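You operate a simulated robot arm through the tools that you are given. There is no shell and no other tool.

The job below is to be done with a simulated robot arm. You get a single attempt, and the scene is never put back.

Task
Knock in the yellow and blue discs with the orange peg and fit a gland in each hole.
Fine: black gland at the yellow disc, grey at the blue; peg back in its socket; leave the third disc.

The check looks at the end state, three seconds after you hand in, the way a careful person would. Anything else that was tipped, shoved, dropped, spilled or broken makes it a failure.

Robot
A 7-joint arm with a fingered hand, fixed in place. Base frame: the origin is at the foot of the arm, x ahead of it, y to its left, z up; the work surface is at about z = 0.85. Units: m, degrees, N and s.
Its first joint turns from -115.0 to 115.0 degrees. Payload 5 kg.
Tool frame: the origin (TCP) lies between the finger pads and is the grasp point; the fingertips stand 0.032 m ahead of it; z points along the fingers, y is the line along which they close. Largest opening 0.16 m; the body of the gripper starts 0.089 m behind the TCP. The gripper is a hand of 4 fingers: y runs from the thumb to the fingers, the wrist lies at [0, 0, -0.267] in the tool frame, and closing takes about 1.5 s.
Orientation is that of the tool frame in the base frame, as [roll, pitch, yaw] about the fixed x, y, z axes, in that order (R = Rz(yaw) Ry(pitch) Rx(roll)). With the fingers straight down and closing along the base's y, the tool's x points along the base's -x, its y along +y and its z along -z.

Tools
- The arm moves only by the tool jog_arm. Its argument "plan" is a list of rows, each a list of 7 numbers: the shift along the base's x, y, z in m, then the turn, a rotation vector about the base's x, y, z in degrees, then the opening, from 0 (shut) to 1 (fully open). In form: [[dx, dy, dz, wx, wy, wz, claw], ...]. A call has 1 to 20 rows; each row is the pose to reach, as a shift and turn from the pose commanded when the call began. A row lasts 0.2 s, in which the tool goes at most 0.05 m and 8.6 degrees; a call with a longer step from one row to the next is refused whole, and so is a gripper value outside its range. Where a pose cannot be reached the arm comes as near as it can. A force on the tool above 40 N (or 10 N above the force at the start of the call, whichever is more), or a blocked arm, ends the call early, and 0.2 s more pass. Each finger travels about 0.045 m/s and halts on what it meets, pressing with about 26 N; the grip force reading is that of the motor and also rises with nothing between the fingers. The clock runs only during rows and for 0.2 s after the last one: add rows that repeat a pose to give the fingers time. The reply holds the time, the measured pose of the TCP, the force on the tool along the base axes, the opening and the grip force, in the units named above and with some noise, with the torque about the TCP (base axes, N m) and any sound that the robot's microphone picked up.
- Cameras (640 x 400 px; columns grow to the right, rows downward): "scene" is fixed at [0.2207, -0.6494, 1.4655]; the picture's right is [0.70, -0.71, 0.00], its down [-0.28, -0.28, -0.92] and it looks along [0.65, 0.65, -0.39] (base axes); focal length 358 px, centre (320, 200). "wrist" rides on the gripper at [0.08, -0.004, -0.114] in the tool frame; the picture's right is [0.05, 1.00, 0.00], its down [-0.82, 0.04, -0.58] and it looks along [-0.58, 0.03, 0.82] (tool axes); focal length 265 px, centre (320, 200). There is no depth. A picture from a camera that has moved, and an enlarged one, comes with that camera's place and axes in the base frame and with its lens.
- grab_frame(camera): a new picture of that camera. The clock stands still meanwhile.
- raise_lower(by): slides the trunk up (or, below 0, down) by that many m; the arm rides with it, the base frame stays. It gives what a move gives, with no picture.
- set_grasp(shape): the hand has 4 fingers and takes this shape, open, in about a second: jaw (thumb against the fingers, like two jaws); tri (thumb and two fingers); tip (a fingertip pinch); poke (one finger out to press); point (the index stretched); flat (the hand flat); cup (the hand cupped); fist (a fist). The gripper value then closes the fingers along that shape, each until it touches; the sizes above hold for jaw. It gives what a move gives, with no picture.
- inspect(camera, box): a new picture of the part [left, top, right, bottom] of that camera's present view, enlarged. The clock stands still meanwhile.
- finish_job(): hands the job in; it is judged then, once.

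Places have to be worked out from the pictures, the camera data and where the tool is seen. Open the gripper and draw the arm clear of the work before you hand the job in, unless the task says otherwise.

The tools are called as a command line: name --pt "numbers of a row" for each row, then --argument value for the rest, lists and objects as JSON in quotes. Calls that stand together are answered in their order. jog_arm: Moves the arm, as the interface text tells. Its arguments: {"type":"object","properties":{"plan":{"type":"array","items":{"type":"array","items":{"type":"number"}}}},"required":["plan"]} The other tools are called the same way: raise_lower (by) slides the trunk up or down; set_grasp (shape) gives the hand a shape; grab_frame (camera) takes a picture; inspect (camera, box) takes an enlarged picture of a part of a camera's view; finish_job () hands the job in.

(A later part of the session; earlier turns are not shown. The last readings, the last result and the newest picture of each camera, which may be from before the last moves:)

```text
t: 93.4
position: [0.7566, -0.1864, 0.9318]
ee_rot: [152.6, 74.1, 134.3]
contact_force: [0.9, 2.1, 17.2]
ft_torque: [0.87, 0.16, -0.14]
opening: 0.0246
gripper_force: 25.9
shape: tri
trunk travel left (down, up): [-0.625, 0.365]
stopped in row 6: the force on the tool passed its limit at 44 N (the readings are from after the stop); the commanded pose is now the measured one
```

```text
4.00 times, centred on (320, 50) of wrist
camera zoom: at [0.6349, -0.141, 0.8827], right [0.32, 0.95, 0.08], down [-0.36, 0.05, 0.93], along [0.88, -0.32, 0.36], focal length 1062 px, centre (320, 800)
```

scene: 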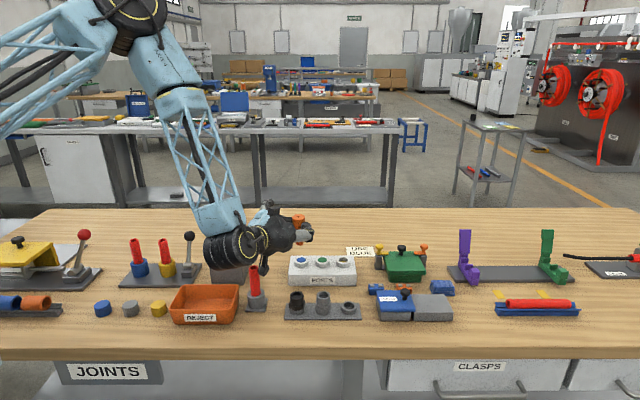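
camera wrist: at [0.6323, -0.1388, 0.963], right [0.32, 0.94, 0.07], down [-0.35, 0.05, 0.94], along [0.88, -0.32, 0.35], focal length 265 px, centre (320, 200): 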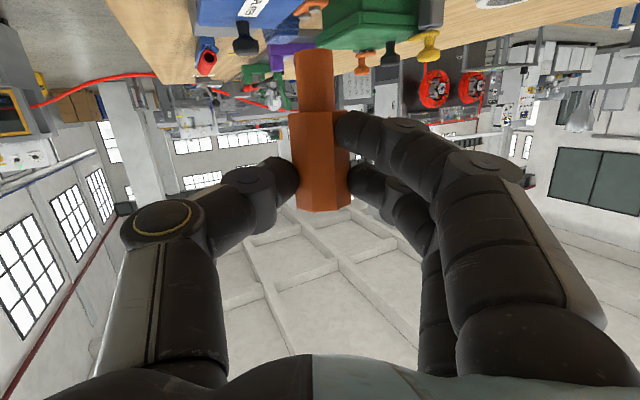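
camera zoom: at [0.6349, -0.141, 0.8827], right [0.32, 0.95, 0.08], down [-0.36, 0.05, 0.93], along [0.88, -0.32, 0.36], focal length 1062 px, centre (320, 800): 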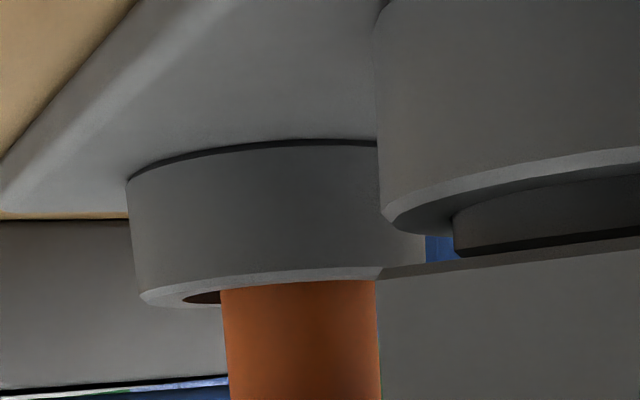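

Something stopped us at 44 N. The torque puts the contact on the grey gland's rim, under my finger, with the peg tip already about 1 cm inside the socket. I'll raise 5 mm and turn 5° about the peg axis to bring the finger off the gland.

jog_arm --pt "0 0 0.003 0 0 0 0" --pt "0 0 0.005 0 0 0 0" --pt "0.0004 0.001 0.005 0 0 -2.5 0" --pt "0.0007 0.002 0.005 0 0 -5 0" --pt "0.0007 0.002 0.005 0 0 -5 0"

inspect --camera "scene" --box '[270, 245, 380, 325]'

inspect --camera "wrist" --box '[240, 0, 400, 100]'

```text
t: 94.6
position: [0.7576, -0.1846, 0.9343]
ee_rot: [153.3, 73.9, 130.0]
contact_force: [-0.1, -0.7, -0.8]
ft_torque: [-0.02, 0.08, 0.0]
opening: 0.024
gripper_force: 26.4
shape: tri
trunk travel left (down, up): [-0.625, 0.365]
```

```text
5.00 times, centred on (325, 285) of scene
camera zoom: at [0.2207, -0.6494, 1.4655], right [0.7, -0.71, 0.0], down [-0.28, -0.28, -0.92], along [0.65, 0.65, -0.39], focal length 1792 px, centre (295, -225)
```

zoom: 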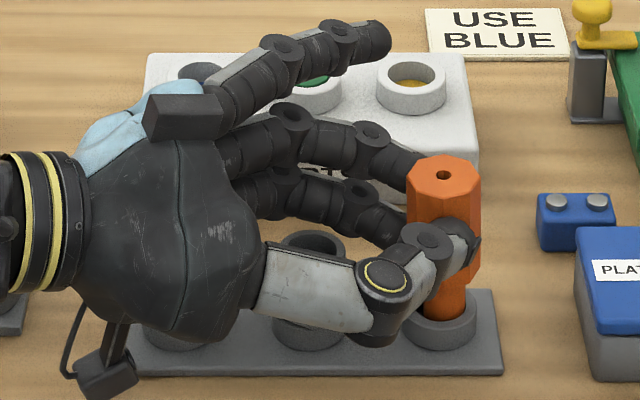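

```text
4.00 times, centred on (320, 50) of wrist
camera zoom: at [0.6384, -0.1293, 0.8858], right [0.4, 0.91, 0.07], down [-0.35, 0.08, 0.93], along [0.85, -0.4, 0.35], focal length 1062 px, centre (320, 800)
```

zoom: 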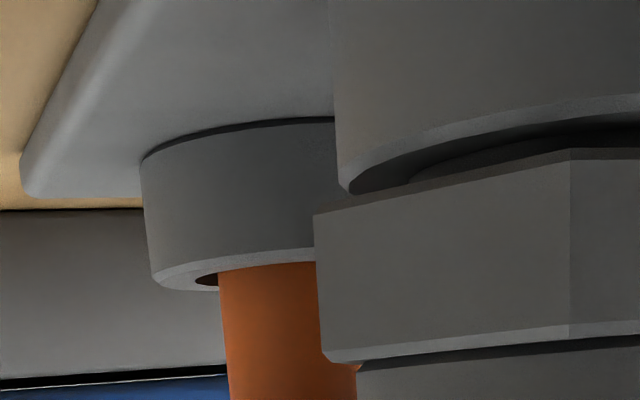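

Contact force is back to zero with the shaft still in the ring. I'll lower gently a few millimetres.

jog_arm --pt "0 0 -0.002 0 0 0 0" --pt "0 0 -0.004 0 0 0 0" --pt "0 0 -0.006 0 0 0 0" --pt "0 0 -0.006 0 0 0 0"

inspect --camera "scene" --box '[310, 265, 370, 325]'

```text
t: 95.6
position: [0.7559, -0.1843, 0.9286]
ee_rot: [153.3, 73.9, 130.0]
contact_force: [-1.1, 0.1, 2.8]
ft_torque: [0.04, 0.0, -0.02]
opening: 0.0242
gripper_force: 25.9
shape: tri
trunk travel left (down, up): [-0.625, 0.365]
```

```text
6.67 times, centred on (340, 295) of scene
camera zoom: at [0.2207, -0.6494, 1.4655], right [0.7, -0.71, 0.0], down [-0.28, -0.28, -0.92], along [0.65, 0.65, -0.39], focal length 2389 px, centre (187, -433)
```

zoom: 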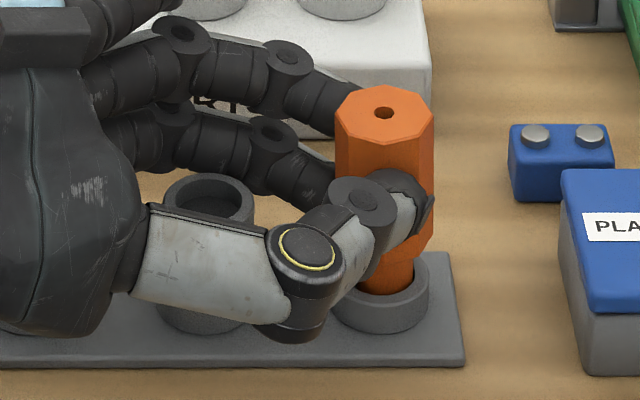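

The handle top is within about 1 mm of its original seated height, so the peg is essentially home. I'll open slowly to let go.

jog_arm --pt "0 0 0 0 0 0 0.06" --pt "0 0 0 0 0 0 0.12" --pt "0 0 0 0 0 0 0.16" --pt "0 0 0 0 0 0 0.2" --pt "0 0 0 0 0 0 0.25" --pt "0 0 0 0 0 0 0.3" --pt "0 0 0 0 0 0 0.34" --pt "0 0 0 0 0 0 0.34"

inspect --camera "scene" --box '[310, 265, 370, 325]'

grab_frame --camera "wrist"

```text
t: 97.4
position: [0.7564, -0.1849, 0.9276]
ee_rot: [153.4, 73.9, 129.9]
contact_force: [0.0, -0.6, -0.1]
ft_torque: [0.01, 0.0, 0.01]
opening: 0.0538
gripper_force: 0.1
shape: tri
trunk travel left (down, up): [-0.625, 0.365]
```

```text
6.67 times, centred on (340, 295) of scene
camera zoom: at [0.2207, -0.6494, 1.4655], right [0.7, -0.71, 0.0], down [-0.28, -0.28, -0.92], along [0.65, 0.65, -0.39], focal length 2389 px, centre (187, -433)
```

zoom: 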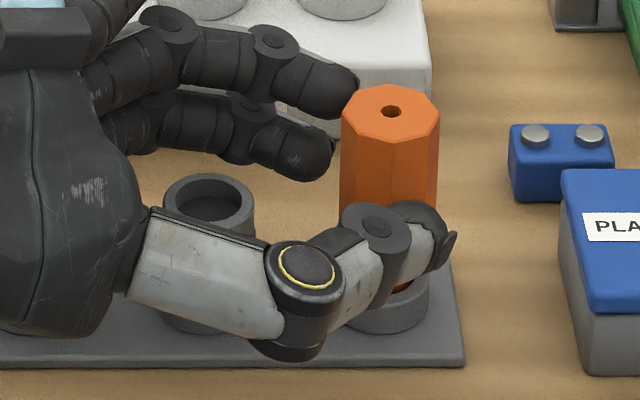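

```text
taken
camera wrist: at [0.6384, -0.1294, 0.8797], right [0.4, 0.91, 0.07], down [-0.35, 0.08, 0.93], along [0.85, -0.4, 0.36], focal length 265 px, centre (320, 200)
```

wrist: 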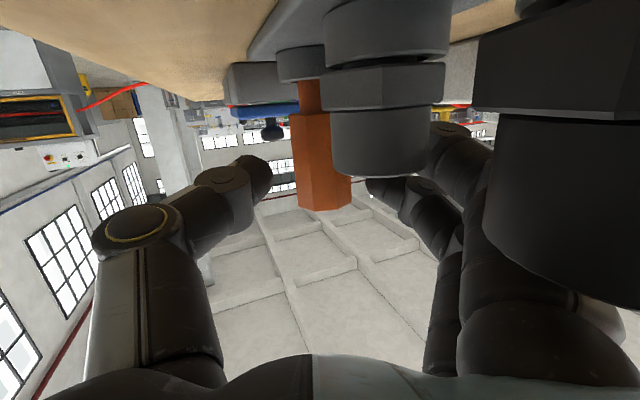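

The peg is released and standing in its socket. I'll raise the hand straight up clear of everything.

jog_arm --pt "0 0 0.01 0 0 0 0.36" --pt "0 0 0.025 0 0 0 0.38" --pt "0 0 0.045 0 0 0 0.4" --pt "0 0 0.07 0 0 0 0.4" --pt "0 0 0.1 0 0 0 0.4" --pt "0 0 0.13 0 0 0 0.4" --pt "0 0 0.16 0 0 0 0.4"

inspect --camera "scene" --box '[280, 235, 370, 325]'

grab_frame --camera "scene"

```text
t: 99.0
position: [0.758, -0.1844, 1.0853]
ee_rot: [153.3, 73.9, 130.0]
contact_force: [0.0, 0.1, 0.4]
ft_torque: [0.01, -0.02, -0.02]
opening: 0.0633
gripper_force: 0.2
shape: tri
trunk travel left (down, up): [-0.625, 0.365]
```

```text
4.44 times, centred on (325, 280) of scene
camera zoom: at [0.2207, -0.6494, 1.4655], right [0.7, -0.71, 0.0], down [-0.28, -0.28, -0.92], along [0.65, 0.65, -0.39], focal length 1593 px, centre (298, -156)
```

zoom: 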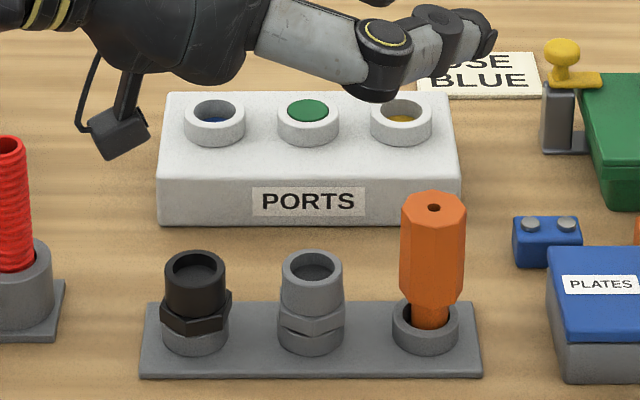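

```text
taken
```

scene: 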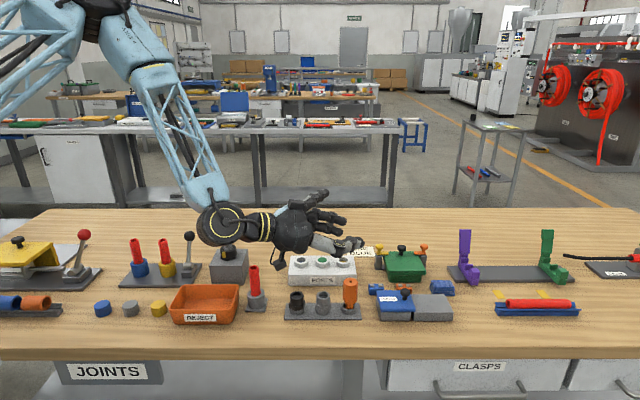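

The peg is upright in its socket and everything else looks in place. Now the glands: I'll rotate the hand back to pointing straight down, closing across the row, and hover over the black gland.

jog_arm --pt "-0.0065 0.008 0 3.79 6.57 -1.295 0.45" --pt "-0.013 0.016 0 7.58 13.14 -2.59 0.45" --pt "-0.0195 0.024 0 11.37 19.71 -3.885 0.45" --pt "-0.026 0.032 0 15.16 26.28 -5.18 0.45" --pt "-0.0325 0.04 0 18.96 32.85 -6.475 0.45" --pt "-0.039 0.048 0 22.75 39.42 -7.77 0.45" --pt "-0.0455 0.056 0 26.54 45.99 -9.065 0.45" --pt "-0.052 0.064 0 30.33 52.56 -10.36 0.45" --pt "-0.0585 0.072 0 34.12 59.13 -11.655 0.45" --pt "-0.065 0.0795 0 37.91 65.7 -12.95 0.45" --pt "-0.065 0.0795 -0.03 37.91 65.7 -12.95 0.45" --pt "-0.065 0.0795 -0.05 37.91 65.7 -12.95 0.45" --pt "-0.065 0.0795 -0.05 37.91 65.7 -12.95 0.45"

grab_frame --camera "wrist"

inspect --camera "scene" --box '[260, 225, 370, 325]'

```text
t: 101.8
position: [0.6909, -0.1029, 1.0391]
ee_rot: [-179.9, 0.0, 135.0]
contact_force: [0.2, -0.2, 0.5]
ft_torque: [-0.04, -0.02, 0.0]
opening: 0.0713
gripper_force: 0.0
shape: tri
trunk travel left (down, up): [-0.625, 0.365]
```

```text
taken
camera wrist: at [0.6312, -0.0483, 1.1541], right [0.67, 0.74, 0.0], down [0.61, -0.55, 0.58], along [0.43, -0.39, -0.82], focal length 265 px, centre (320, 200)
```

wrist: 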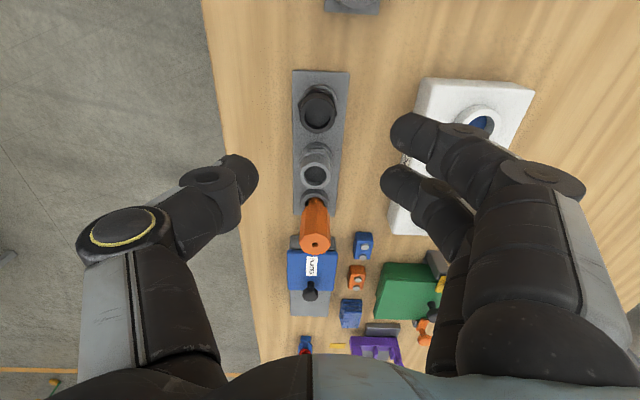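

```text
4.00 times, centred on (315, 275) of scene
camera zoom: at [0.2207, -0.6494, 1.4655], right [0.7, -0.71, 0.0], down [-0.28, -0.28, -0.92], along [0.65, 0.65, -0.39], focal length 1434 px, centre (340, -100)
```

zoom: 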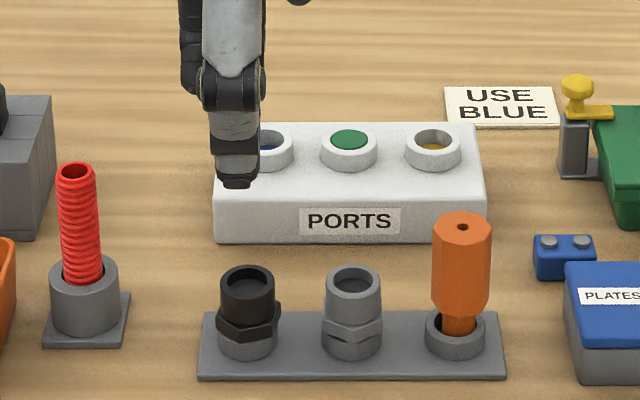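

The hand is vertical and closes across the row. The black gland is at about (0.687, -0.100), and I'll offset so it sits in the cradle between index and middle. I'll descend to TCP z ≈ 0.927 so the fingertips stay on the smooth collar above the hex.

jog_arm --pt "0.0014 -0.0033 -0.03 0 0 0 0.42" --pt "0.0014 -0.0033 -0.06 0 0 0 0.4" --pt "0.0014 -0.0033 -0.09 0 0 0 0.38" --pt "0.0014 -0.0033 -0.113 0 0 0 0.36" --pt "0.0014 -0.0033 -0.113 0 0 0 0.32" --pt "0.0014 -0.0033 -0.113 0 0 0 0.3" --pt "0.0014 -0.0033 -0.113 0 0 0 0.3"

grab_frame --camera "wrist"

inspect --camera "scene" --box '[270, 255, 330, 325]'

```text
t: 103.4
position: [0.6925, -0.1063, 0.9257]
ee_rot: [-179.9, 0.0, 134.9]
contact_force: [0.0, 0.0, 0.1]
ft_torque: [-0.01, -0.04, -0.02]
opening: 0.0485
gripper_force: 0.1
shape: tri
trunk travel left (down, up): [-0.625, 0.365]
```

```text
taken
camera wrist: at [0.6317, -0.0524, 1.0407], right [0.67, 0.74, 0.0], down [0.61, -0.55, 0.58], along [0.43, -0.39, -0.82], focal length 265 px, centre (320, 200)
```

wrist: 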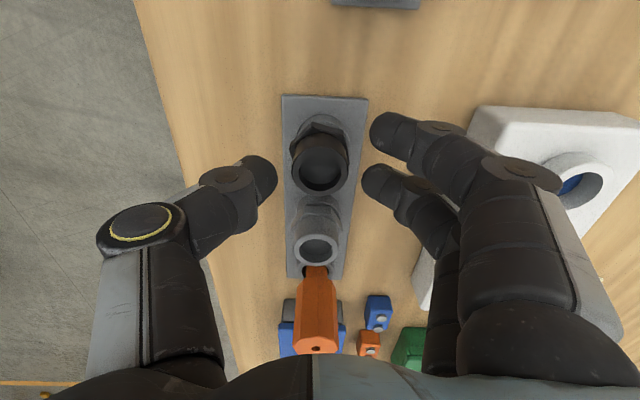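

```text
5.71 times, centred on (300, 290) of scene
camera zoom: at [0.2207, -0.6494, 1.4655], right [0.7, -0.71, 0.0], down [-0.28, -0.28, -0.92], along [0.65, 0.65, -0.39], focal length 2048 px, centre (434, -314)
```

zoom: 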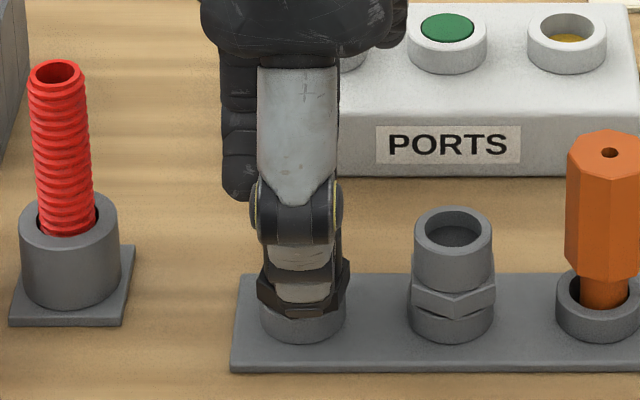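

The gland sits right in the cradle (tool x +6 mm, y 0), with the thumb tip level with its hex. I'll raise 4 mm and close gradually.

jog_arm --pt "0 0 0.004 0 0 0 0.3" --pt "0 0 0.004 0 0 0 0.26" --pt "0 0 0.004 0 0 0 0.22" --pt "0 0 0.004 0 0 0 0.18" --pt "0 0 0.004 0 0 0 0.16" --pt "0 0 0.004 0 0 0 0.16"

grab_frame --camera "wrist"

inspect --camera "scene" --box '[270, 255, 330, 325]'

```text
t: 104.8
position: [0.6918, -0.1073, 0.9314]
ee_rot: [-179.9, 0.0, 135.1]
contact_force: [0.7, 0.4, 0.2]
ft_torque: [0.02, 0.0, 0.01]
opening: 0.0266
gripper_force: 0.0
shape: tri
trunk travel left (down, up): [-0.625, 0.365]
```

```text
taken
camera wrist: at [0.6325, -0.0527, 1.0446], right [0.67, 0.74, 0.0], down [0.61, -0.55, 0.58], along [0.43, -0.39, -0.82], focal length 265 px, centre (320, 200)
```

wrist: 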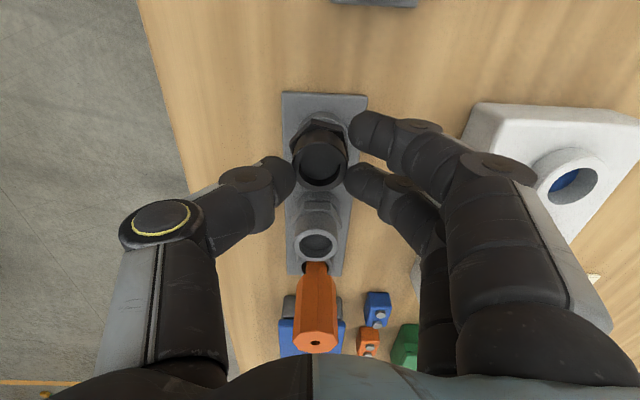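

```text
5.71 times, centred on (300, 290) of scene
camera zoom: at [0.2207, -0.6494, 1.4655], right [0.7, -0.71, 0.0], down [-0.28, -0.28, -0.92], along [0.65, 0.65, -0.39], focal length 2048 px, centre (434, -314)
```

zoom: 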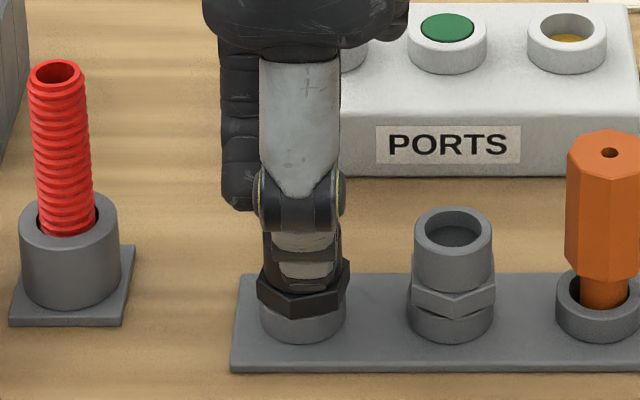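

The fingers are around the collar just above the hex, with the gland centred between them. I'll close to full grip.

jog_arm --pt "0 0 0 0 0 0 0.13" --pt "0 0 0 0 0 0 0.1" --pt "0 0 0 0 0 0 0.07" --pt "0 0 0 0 0 0 0.07"

grab_frame --camera "wrist"

inspect --camera "scene" --box '[270, 255, 330, 325]'

```text
t: 105.8
position: [0.6929, -0.1076, 0.9327]
ee_rot: [-180.0, 0.2, 135.0]
contact_force: [0.6, 0.4, 19.2]
ft_torque: [0.13, -0.17, 0.01]
opening: 0.0097
gripper_force: 26.2
shape: tri
trunk travel left (down, up): [-0.625, 0.365]
```

```text
taken
camera wrist: at [0.6324, -0.0528, 1.0464], right [0.67, 0.74, 0.0], down [0.61, -0.55, 0.58], along [0.43, -0.39, -0.81], focal length 265 px, centre (320, 200)
```

wrist: 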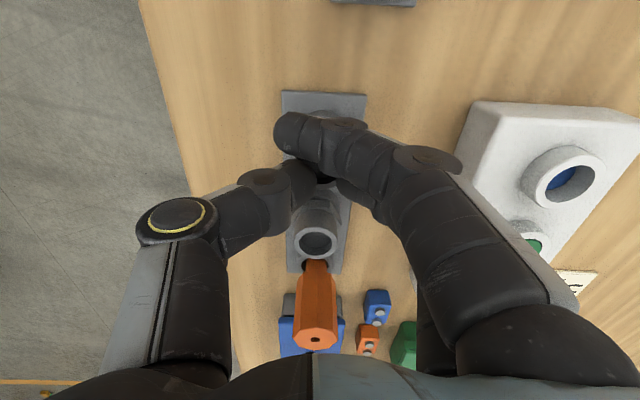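

```text
5.71 times, centred on (300, 290) of scene
camera zoom: at [0.2207, -0.6494, 1.4655], right [0.7, -0.71, 0.0], down [-0.28, -0.28, -0.92], along [0.65, 0.65, -0.39], focal length 2048 px, centre (434, -314)
```

zoom: 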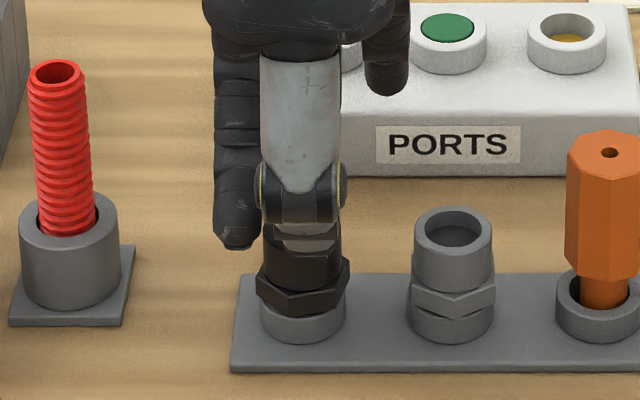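

The fingertips rose as they curled and slid over the collar rim, and the gland hasn't moved. I'll open, go about 10 mm lower so the pads take the hex, and close again.

jog_arm --pt "0 0 0.004 0 0 0 0.12" --pt "0 0 0.006 0 0 0 0.2" --pt "0 0 0.006 0 0 0 0.28" --pt "0 0 0.006 0 0 0 0.34" --pt "0 0 0.006 0 0 0 0.36" --pt "0 0 0.006 0 0 0 0.36" --pt "0 0 -0.004 0 0 0 0.36" --pt "0 0 -0.011 0 0 0 0.36" --pt "0 0 -0.011 0 0 0 0.36"

grab_frame --camera "wrist"

inspect --camera "scene" --box '[270, 255, 330, 325]'

```text
t: 107.8
position: [0.6932, -0.1075, 0.9175]
ee_rot: [-179.8, 0.0, 135.0]
contact_force: [0.1, -0.4, -0.3]
ft_torque: [-0.02, 0.04, 0.01]
opening: 0.0569
gripper_force: 0.1
shape: tri
trunk travel left (down, up): [-0.625, 0.365]
```

```text
taken
camera wrist: at [0.6331, -0.0543, 1.0324], right [0.67, 0.74, 0.0], down [0.61, -0.55, 0.58], along [0.43, -0.39, -0.82], focal length 265 px, centre (320, 200)
```

wrist: 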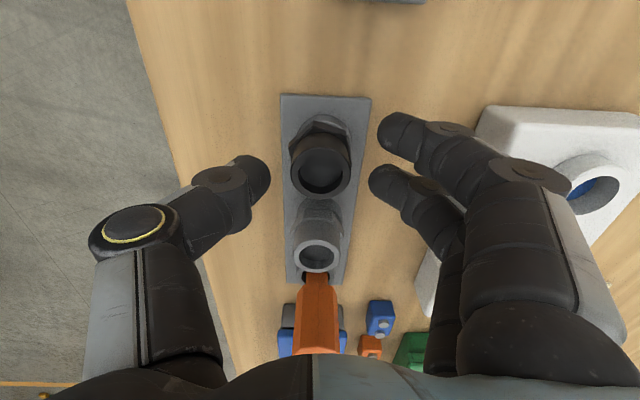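

```text
5.71 times, centred on (300, 290) of scene
camera zoom: at [0.2207, -0.6494, 1.4655], right [0.7, -0.71, 0.0], down [-0.28, -0.28, -0.92], along [0.65, 0.65, -0.39], focal length 2048 px, centre (434, -314)
```

zoom: 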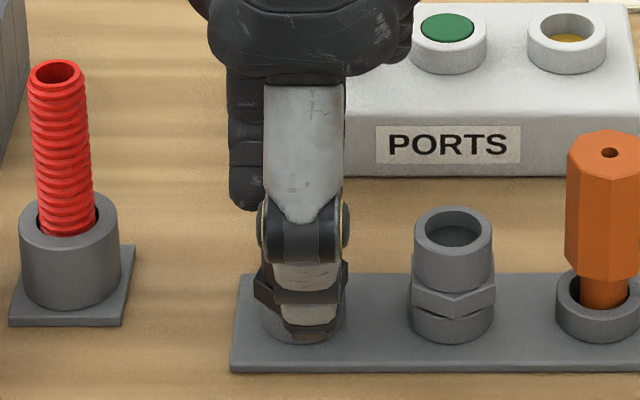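

The thumb tip is level with the socket ring now, so I'll raise 4 mm and then close.

jog_arm --pt "0 0 0.004 0 0 0 0.34" --pt "0 0 0.004 0 0 0 0.3" --pt "0 0 0.004 0 0 0 0.26" --pt "0 0 0.004 0 0 0 0.22" --pt "0 0 0.004 0 0 0 0.19" --pt "0 0 0.004 0 0 0 0.16" --pt "0 0 0.004 0 0 0 0.16"

grab_frame --camera "wrist"

inspect --camera "scene" --box '[270, 255, 330, 325]'

```text
t: 109.4
position: [0.6946, -0.1078, 0.9214]
ee_rot: [-179.9, 0.0, 135.0]
contact_force: [-0.1, 0.6, -1.0]
ft_torque: [0.01, 0.01, 0.0]
opening: 0.0196
gripper_force: 19.6
shape: tri
trunk travel left (down, up): [-0.625, 0.365]
```

```text
taken
camera wrist: at [0.6337, -0.0545, 1.0363], right [0.67, 0.74, 0.0], down [0.61, -0.55, 0.58], along [0.43, -0.39, -0.82], focal length 265 px, centre (320, 200)
```

wrist: 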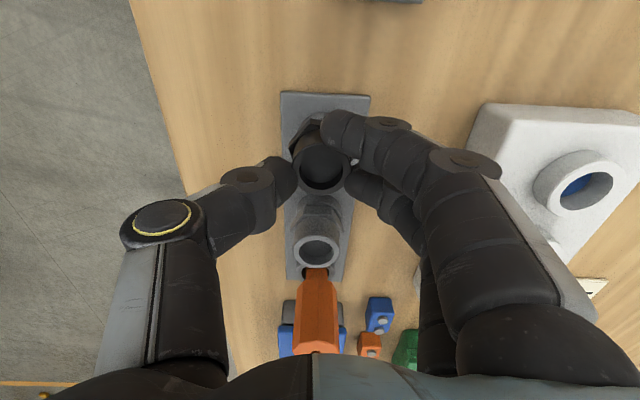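

```text
5.71 times, centred on (300, 290) of scene
camera zoom: at [0.2207, -0.6494, 1.4655], right [0.7, -0.71, 0.0], down [-0.28, -0.28, -0.92], along [0.65, 0.65, -0.39], focal length 2048 px, centre (434, -314)
```

zoom: 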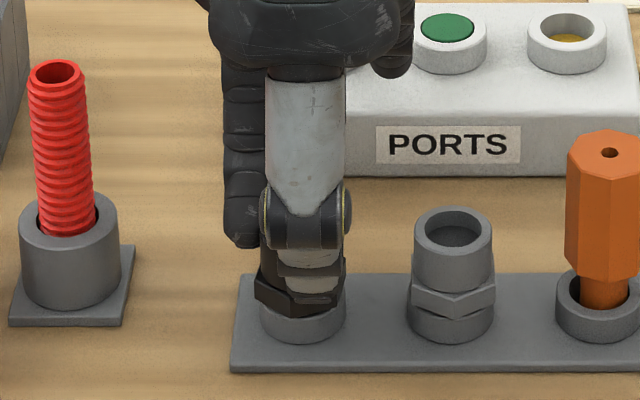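

I'm gripping now on the hex. I'll tighten fully and check before lifting.

jog_arm --pt "0 0 0 0 0 0 0.1" --pt "0 0 0 0 0 0 0.05" --pt "0 0 0 0 0 0 0" --pt "0 0 0 0 0 0 0"

inspect --camera "wrist" --box '[250, 80, 410, 220]'

inspect --camera "scene" --box '[270, 255, 330, 325]'

```text
t: 110.4
position: [0.6931, -0.1082, 0.9211]
ee_rot: [-179.9, 0.0, 135.0]
contact_force: [0.1, 0.5, 0.0]
ft_torque: [0.04, -0.04, 0.0]
opening: 0.0179
gripper_force: 26.5
shape: tri
trunk travel left (down, up): [-0.625, 0.365]
```

```text
2.86 times, centred on (330, 150) of wrist
camera zoom: at [0.6337, -0.0545, 1.0363], right [0.67, 0.74, 0.0], down [0.61, -0.55, 0.58], along [0.43, -0.39, -0.82], focal length 758 px, centre (291, 343)
```

zoom: 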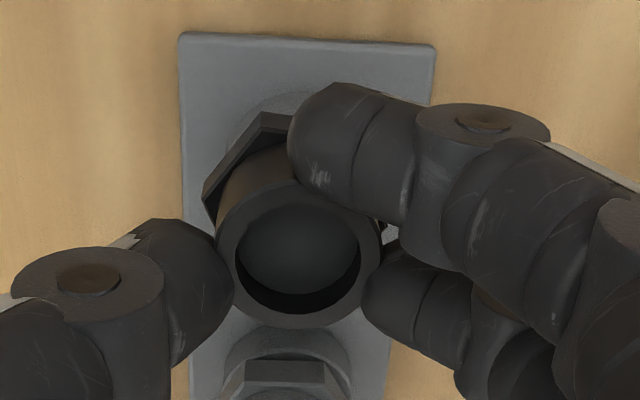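

```text
5.71 times, centred on (300, 290) of scene
camera zoom: at [0.2207, -0.6494, 1.4655], right [0.7, -0.71, 0.0], down [-0.28, -0.28, -0.92], along [0.65, 0.65, -0.39], focal length 2048 px, centre (434, -314)
```

zoom: 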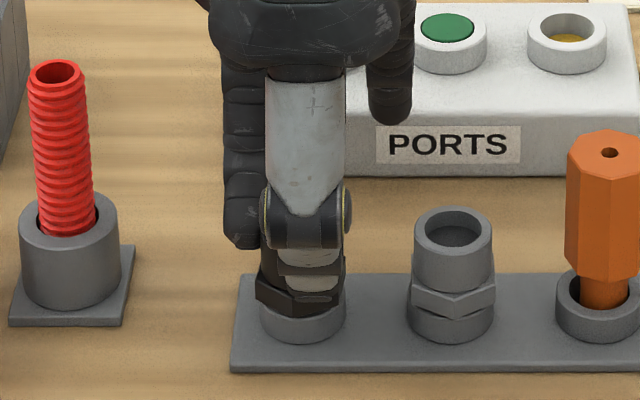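

It's a proper three-point hold on the black gland. I'll lift it slowly out of its socket.

jog_arm --pt "0 0 0.008 0 0 0 0" --pt "0 0 0.016 0 0 0 0" --pt "0 0 0.026 0 0 0 0" --pt "0 0 0.04 0 0 0 0" --pt "0 0 0.055 0 0 0 0" --pt "0 0 0.07 0 0 0 0" --pt "0 0 0.09 0 0 0 0"

grab_frame --camera "wrist"

inspect --camera "scene" --box '[265, 235, 335, 315]'

```text
t: 112.0
position: [0.6938, -0.1091, 1.0145]
ee_rot: [-179.9, 0.0, 135.0]
contact_force: [0.3, -0.2, 0.2]
ft_torque: [-0.01, 0.02, -0.01]
opening: 0.018
gripper_force: 26.2
shape: tri
trunk travel left (down, up): [-0.625, 0.365]
```

```text
taken
camera wrist: at [0.6342, -0.055, 1.1282], right [0.67, 0.74, 0.0], down [0.61, -0.55, 0.58], along [0.43, -0.39, -0.82], focal length 265 px, centre (320, 200)
```

wrist: 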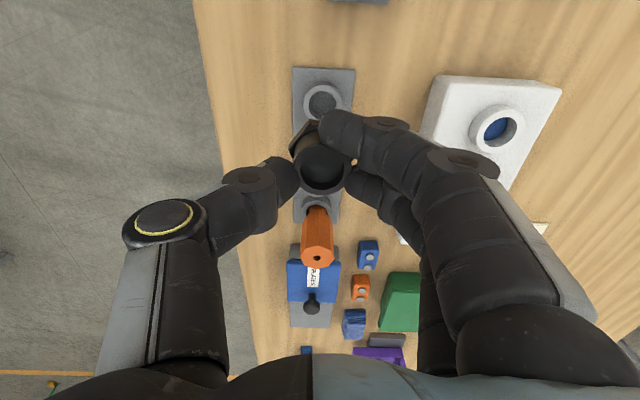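

```text
5.00 times, centred on (300, 275) of scene
camera zoom: at [0.2207, -0.6494, 1.4655], right [0.7, -0.71, 0.0], down [-0.28, -0.28, -0.92], along [0.65, 0.65, -0.39], focal length 1792 px, centre (420, -175)
```

zoom: 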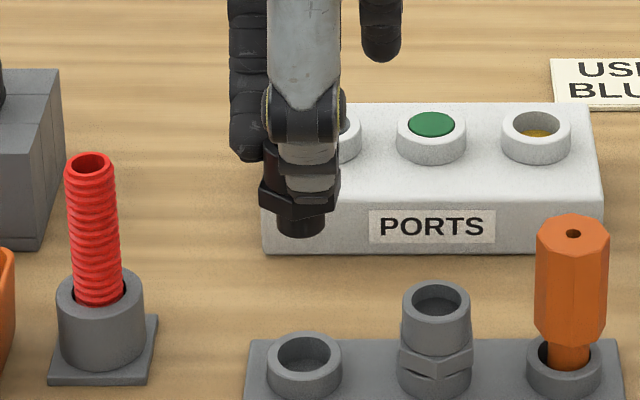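

The gland is up and firmly held. I'll zoom in to judge its tilt and the stub's position.

inspect --camera "scene" --box '[280, 250, 320, 290]'

inspect --camera "wrist" --box '[260, 80, 400, 210]'

```text
10.00 times, centred on (300, 270) of scene
camera zoom: at [0.2207, -0.6494, 1.4655], right [0.7, -0.71, 0.0], down [-0.28, -0.28, -0.92], along [0.65, 0.65, -0.39], focal length 3584 px, centre (520, -500)
```

zoom: 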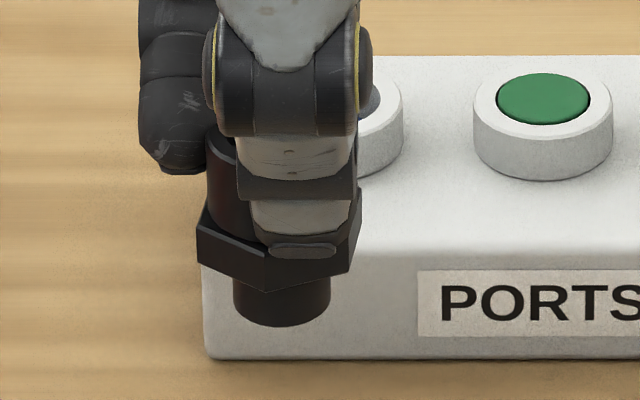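

```text
3.08 times, centred on (330, 145) of wrist
camera zoom: at [0.6342, -0.055, 1.1282], right [0.67, 0.74, 0.0], down [0.61, -0.55, 0.58], along [0.43, -0.39, -0.82], focal length 817 px, centre (289, 369)
```

zoom: 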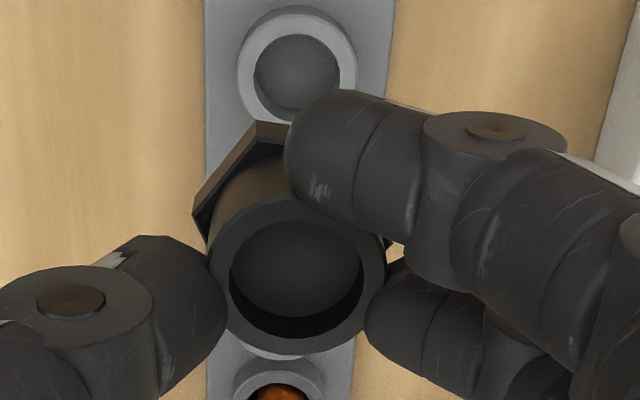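

The gland hangs vertical, with its axis at TCP + (-0.006, +0.008) and its stub bottom at z ≈ 0.952. I'll carry it over the yellow hole.

jog_arm --pt "0.039 0.004 0.005 0 0 0 0" --pt "0.078 0.008 0.005 0 0 0 0" --pt "0.117 0.012 0.005 0 0 0 0" --pt "0.156 0.016 0.005 0 0 0 0" --pt "0.1948 0.0201 0 0 0 0 0" --pt "0.1948 0.0201 0 0 0 0 0"

inspect --camera "scene" --box '[315, 225, 365, 285]'

grab_frame --camera "wrist"

```text
t: 113.4
position: [0.8889, -0.0878, 1.013]
ee_rot: [180.0, 0.0, 134.9]
contact_force: [0.7, -0.7, 0.1]
ft_torque: [-0.02, 0.0, 0.0]
opening: 0.018
gripper_force: 25.9
shape: tri
trunk travel left (down, up): [-0.625, 0.365]
```

```text
6.67 times, centred on (340, 255) of scene
camera zoom: at [0.2207, -0.6494, 1.4655], right [0.7, -0.71, 0.0], down [-0.28, -0.28, -0.92], along [0.65, 0.65, -0.39], focal length 2389 px, centre (187, -167)
```

zoom: 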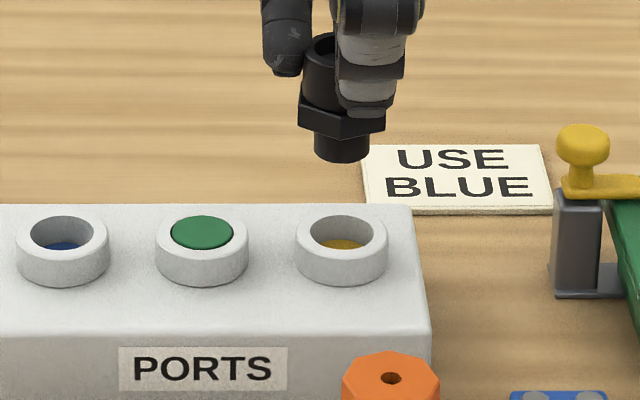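

```text
taken
camera wrist: at [0.8291, -0.0338, 1.1273], right [0.67, 0.74, 0.0], down [0.61, -0.55, 0.58], along [0.43, -0.39, -0.82], focal length 265 px, centre (320, 200)
```

wrist: 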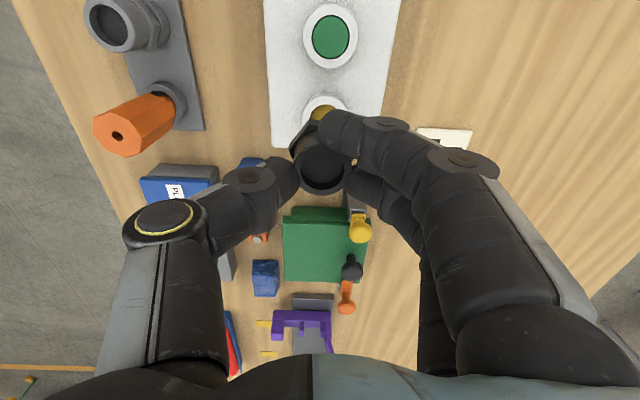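

The gland is in line with the hole. I'll lower until the stub is just above the ring and compare.

jog_arm --pt "0 0 -0.012 0 0 0 0" --pt "0 0 -0.024 0 0 0 0" --pt "0 0 -0.032 0 0 0 0" --pt "0 0 -0.032 0 0 0 0"

inspect --camera "scene" --box '[325, 240, 360, 275]'

inspect --camera "wrist" --box '[260, 60, 400, 210]'

```text
t: 114.4
position: [0.8866, -0.0881, 0.9806]
ee_rot: [-179.9, 0.0, 135.0]
contact_force: [0.0, 0.3, -0.6]
ft_torque: [0.01, 0.0, 0.01]
opening: 0.0178
gripper_force: 25.9
shape: tri
trunk travel left (down, up): [-0.625, 0.365]
```

```text
11.43 times, centred on (342, 258) of scene
camera zoom: at [0.2207, -0.6494, 1.4655], right [0.7, -0.71, 0.0], down [-0.28, -0.28, -0.92], along [0.65, 0.65, -0.39], focal length 4096 px, centre (63, -457)
```

zoom: 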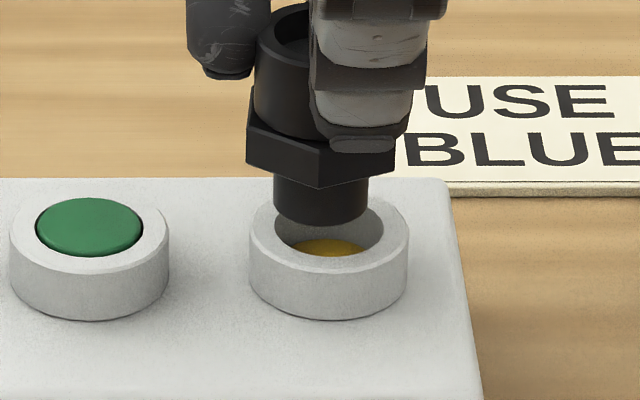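

```text
2.67 times, centred on (330, 135) of wrist
camera zoom: at [0.8269, -0.0342, 1.0951], right [0.67, 0.74, 0.0], down [0.61, -0.55, 0.58], along [0.43, -0.39, -0.82], focal length 708 px, centre (293, 373)
```

zoom: 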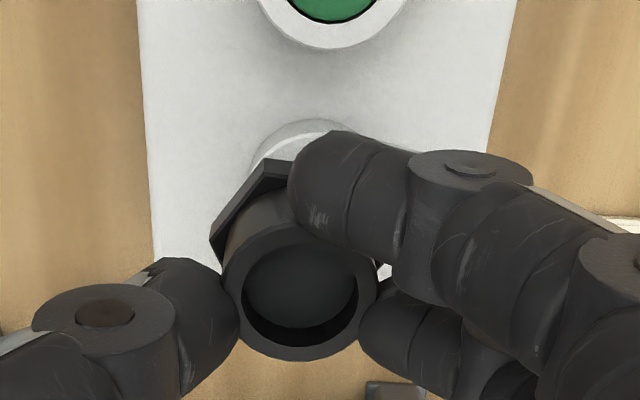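

The stub is about 2 mm left of centre. I'll shift along the box, lower 4 mm and check again.

jog_arm --pt "0.0008 -0.002 0 0 0 0 0" --pt "0.0008 -0.002 -0.004 0 0 0 0" --pt "0.0008 -0.002 -0.004 0 0 0 0"

inspect --camera "scene" --box '[330, 245, 355, 270]'

```text
t: 115.2
position: [0.8886, -0.0898, 0.9761]
ee_rot: [-179.9, 0.0, 135.0]
contact_force: [0.2, 0.6, -1.3]
ft_torque: [-0.02, 0.03, -0.01]
opening: 0.0177
gripper_force: 25.8
shape: tri
trunk travel left (down, up): [-0.625, 0.365]
```

```text
16.00 times, centred on (342, 258) of scene
camera zoom: at [0.2207, -0.6494, 1.4655], right [0.7, -0.71, 0.0], down [-0.28, -0.28, -0.92], along [0.65, 0.65, -0.39], focal length 5734 px, centre (-40, -720)
```

zoom: 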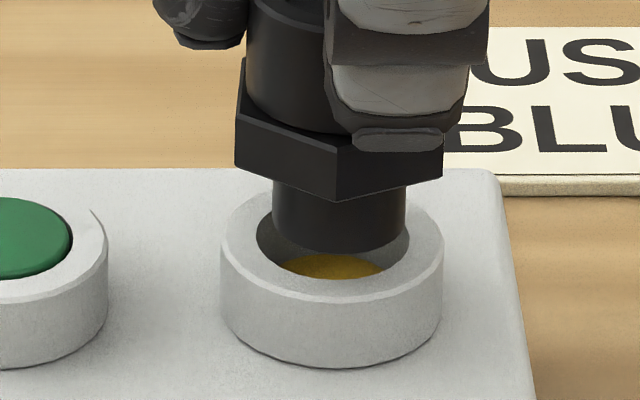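

It's now about 1 mm right and possibly slightly deep. I'll correct and lower 3 mm more.

jog_arm --pt "-0.0014 0 0 0 0 0 0" --pt "-0.0014 0 -0.003 0 0 0 0" --pt "-0.0014 0 -0.003 0 0 0 0"

inspect --camera "scene" --box '[330, 245, 355, 270]'

```text
t: 116.0
position: [0.8874, -0.0898, 0.9744]
ee_rot: [-179.8, 0.0, 135.0]
contact_force: [-0.6, 0.1, -0.9]
ft_torque: [0.0, -0.03, -0.01]
opening: 0.0177
gripper_force: 26.0
shape: tri
trunk travel left (down, up): [-0.625, 0.365]
```

```text
16.00 times, centred on (342, 258) of scene
camera zoom: at [0.2207, -0.6494, 1.4655], right [0.7, -0.71, 0.0], down [-0.28, -0.28, -0.92], along [0.65, 0.65, -0.39], focal length 5734 px, centre (-40, -720)
```

zoom: 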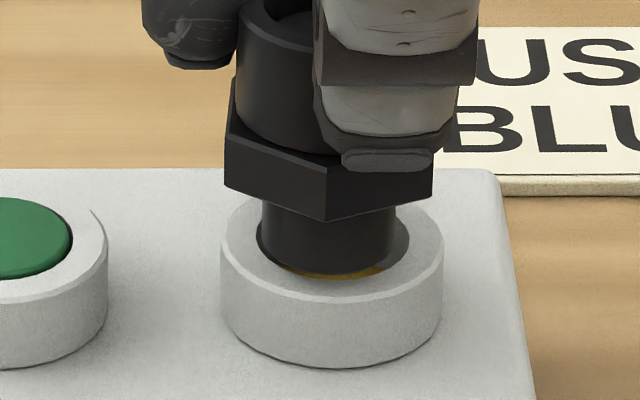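

Nearly centred, with the stub at the rim. I'll make a tiny correction and lower in 1–2 mm steps, watching the force.

jog_arm --pt "0.0006 -0.0004 0 0 0 0 0" --pt "0.0006 -0.0004 -0.0015 0 0 0 0" --pt "0.0006 -0.0004 -0.003 0 0 0 0" --pt "0.0006 -0.0004 -0.0045 0 0 0 0" --pt "0.0006 -0.0004 -0.0045 0 0 0 0"

inspect --camera "scene" --box '[330, 245, 355, 270]'

```text
t: 117.2
position: [0.8881, -0.0914, 0.9703]
ee_rot: [-179.9, 0.1, 135.0]
contact_force: [1.9, 0.1, 8.1]
ft_torque: [0.07, 0.0, -0.02]
opening: 0.0182
gripper_force: 26.4
shape: tri
trunk travel left (down, up): [-0.625, 0.365]
```

```text
16.00 times, centred on (342, 258) of scene
camera zoom: at [0.2207, -0.6494, 1.4655], right [0.7, -0.71, 0.0], down [-0.28, -0.28, -0.92], along [0.65, 0.65, -0.39], focal length 5734 px, centre (-40, -720)
```

zoom: 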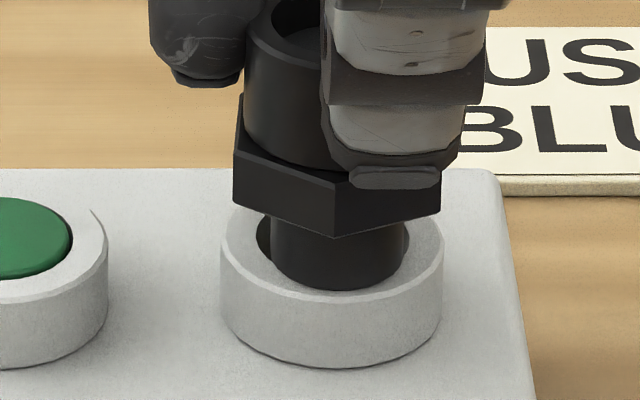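

The stub has landed on the front lip of the ring, so it needs to go about 5 mm further out. I'll raise 5 mm, shift, and lower again.

jog_arm --pt "0 0 0.003 0 0 0 0" --pt "0 0 0.006 0 0 0 0" --pt "0.0029 0.0041 0.006 0 0 0 0" --pt "0.0029 0.0041 0.004 0 0 0 0" --pt "0.0029 0.0041 0.002 0 0 0 0" --pt "0.0029 0.0041 0.002 0 0 0 0"

inspect --camera "scene" --box '[330, 245, 355, 270]'

```text
t: 118.6
position: [0.8913, -0.0848, 0.972]
ee_rot: [-179.9, 0.0, 135.0]
contact_force: [0.0, 0.2, -0.1]
ft_torque: [0.0, 0.03, -0.01]
opening: 0.0183
gripper_force: 25.9
shape: tri
trunk travel left (down, up): [-0.625, 0.365]
```

```text
16.00 times, centred on (342, 258) of scene
camera zoom: at [0.2207, -0.6494, 1.4655], right [0.7, -0.71, 0.0], down [-0.28, -0.28, -0.92], along [0.65, 0.65, -0.39], focal length 5734 px, centre (-40, -720)
```

zoom: 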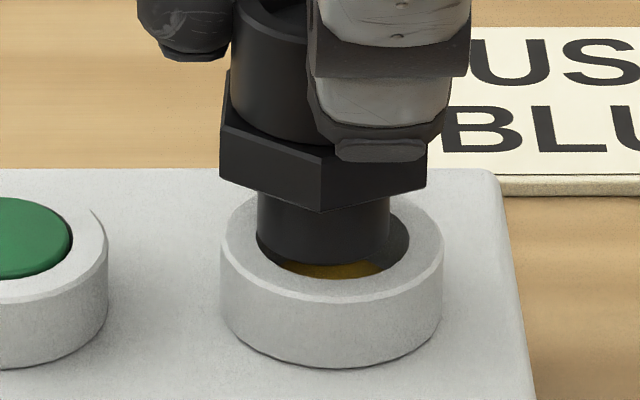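

Depth is now right, but it's about 1.7 mm left. I'll correct along the box and lower.

jog_arm --pt "0.0012 -0.0012 0 0 0 0 0" --pt "0.0012 -0.0012 0 0 0 0 0" --pt "0.0012 -0.0012 -0.0015 0 0 0 0" --pt "0.0012 -0.0012 -0.003 0 0 0 0" --pt "0.0012 -0.0012 -0.0045 0 0 0 0" --pt "0.0012 -0.0012 -0.0045 0 0 0 0"

inspect --camera "scene" --box '[330, 245, 355, 270]'

```text
t: 120.0
position: [0.8912, -0.0868, 0.9668]
ee_rot: [-179.9, 0.0, 135.0]
contact_force: [0.2, 0.5, -1.0]
ft_torque: [-0.03, -0.03, -0.01]
opening: 0.0176
gripper_force: 26.2
shape: tri
trunk travel left (down, up): [-0.625, 0.365]
```

```text
16.00 times, centred on (342, 258) of scene
camera zoom: at [0.2207, -0.6494, 1.4655], right [0.7, -0.71, 0.0], down [-0.28, -0.28, -0.92], along [0.65, 0.65, -0.39], focal length 5734 px, centre (-40, -720)
```

zoom: 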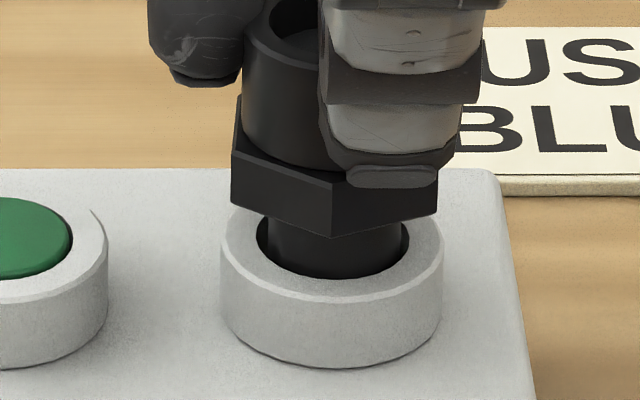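

The stub is inside the hole with no side force. I'll continue down until the hex seats on the ring.

jog_arm --pt "0 0 -0.002 0 0 0 0" --pt "0 0 -0.004 0 0 0 0" --pt "0 0 -0.006 0 0 0 0" --pt "0 0 -0.008 0 0 0 0" --pt "0 0 -0.01 0 0 0 0" --pt "0 0 -0.01 0 0 0 0"

inspect --camera "scene" --box '[325, 240, 360, 275]'

```text
t: 121.4
position: [0.8925, -0.0874, 0.957]
ee_rot: [-179.9, -0.1, 134.9]
contact_force: [0.4, -0.4, 0.7]
ft_torque: [0.01, 0.0, -0.01]
opening: 0.0179
gripper_force: 25.5
shape: tri
trunk travel left (down, up): [-0.625, 0.365]
```

```text
11.43 times, centred on (342, 258) of scene
camera zoom: at [0.2207, -0.6494, 1.4655], right [0.7, -0.71, 0.0], down [-0.28, -0.28, -0.92], along [0.65, 0.65, -0.39], focal length 4096 px, centre (63, -457)
```

zoom: 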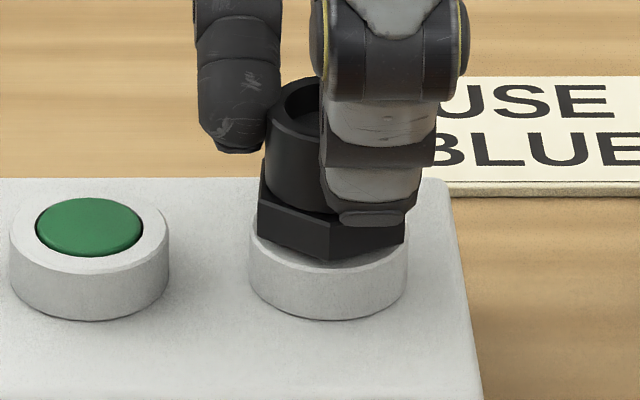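

The hex is almost on the ring and there's still no contact force. I'll go a few millimetres more.

jog_arm --pt "0 0 -0.001 0 0 0 0" --pt "0 0 -0.002 0 0 0 0" --pt "0 0 -0.003 0 0 0 0" --pt "0 0 -0.004 0 0 0 0"

inspect --camera "scene" --box '[325, 240, 360, 275]'

```text
t: 122.4
position: [0.8915, -0.0872, 0.9547]
ee_rot: [-179.9, 0.2, 135.0]
contact_force: [0.0, 0.9, 11.9]
ft_torque: [0.14, -0.02, 0.02]
opening: 0.0181
gripper_force: 26.3
shape: tri
trunk travel left (down, up): [-0.625, 0.365]
```

```text
11.43 times, centred on (342, 258) of scene
camera zoom: at [0.2207, -0.6494, 1.4655], right [0.7, -0.71, 0.0], down [-0.28, -0.28, -0.92], along [0.65, 0.65, -0.39], focal length 4096 px, centre (63, -457)
```

zoom: 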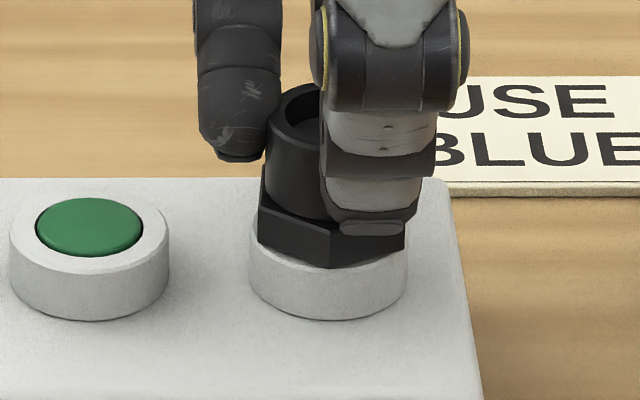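

It's seated at 12 N. I'll open slowly and rise straight up.

jog_arm --pt "0 0 0 0 0 0 0.06" --pt "0 0 0 0 0 0 0.12" --pt "0 0 0 0 0 0 0.18" --pt "0 0 0 0 0 0 0.24" --pt "0 0 0 0 0 0 0.3" --pt "0 0 0 0 0 0 0.36" --pt "0 0 0 0 0 0 0.4" --pt "0 0 0.005 0 0 0 0.4" --pt "0 0 0.02 0 0 0 0.4" --pt "0 0 0.045 0 0 0 0.4" --pt "0 0 0.08 0 0 0 0.4"

inspect --camera "scene" --box '[280, 235, 370, 325]'

grab_frame --camera "wrist"

```text
t: 124.8
position: [0.8886, -0.0876, 1.0342]
ee_rot: [-179.8, 0.0, 134.9]
contact_force: [0.5, 0.3, -0.9]
ft_torque: [-0.01, -0.03, 0.01]
opening: 0.0633
gripper_force: 0.1
shape: tri
trunk travel left (down, up): [-0.625, 0.365]
```

```text
4.44 times, centred on (325, 280) of scene
camera zoom: at [0.2207, -0.6494, 1.4655], right [0.7, -0.71, 0.0], down [-0.28, -0.28, -0.92], along [0.65, 0.65, -0.39], focal length 1593 px, centre (298, -156)
```

zoom: 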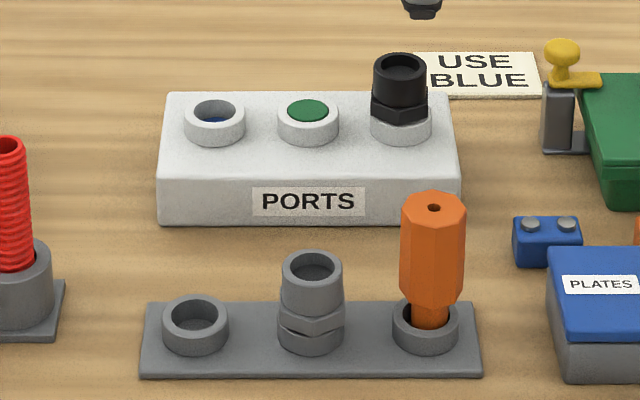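

```text
taken
camera wrist: at [0.8304, -0.0335, 1.1489], right [0.67, 0.74, 0.0], down [0.61, -0.55, 0.58], along [0.43, -0.39, -0.82], focal length 265 px, centre (320, 200)
```

wrist: 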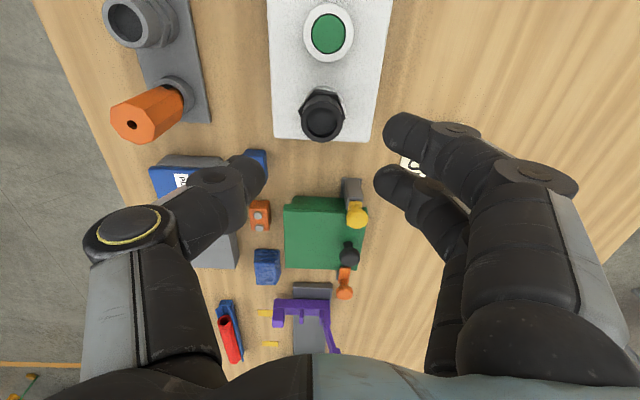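

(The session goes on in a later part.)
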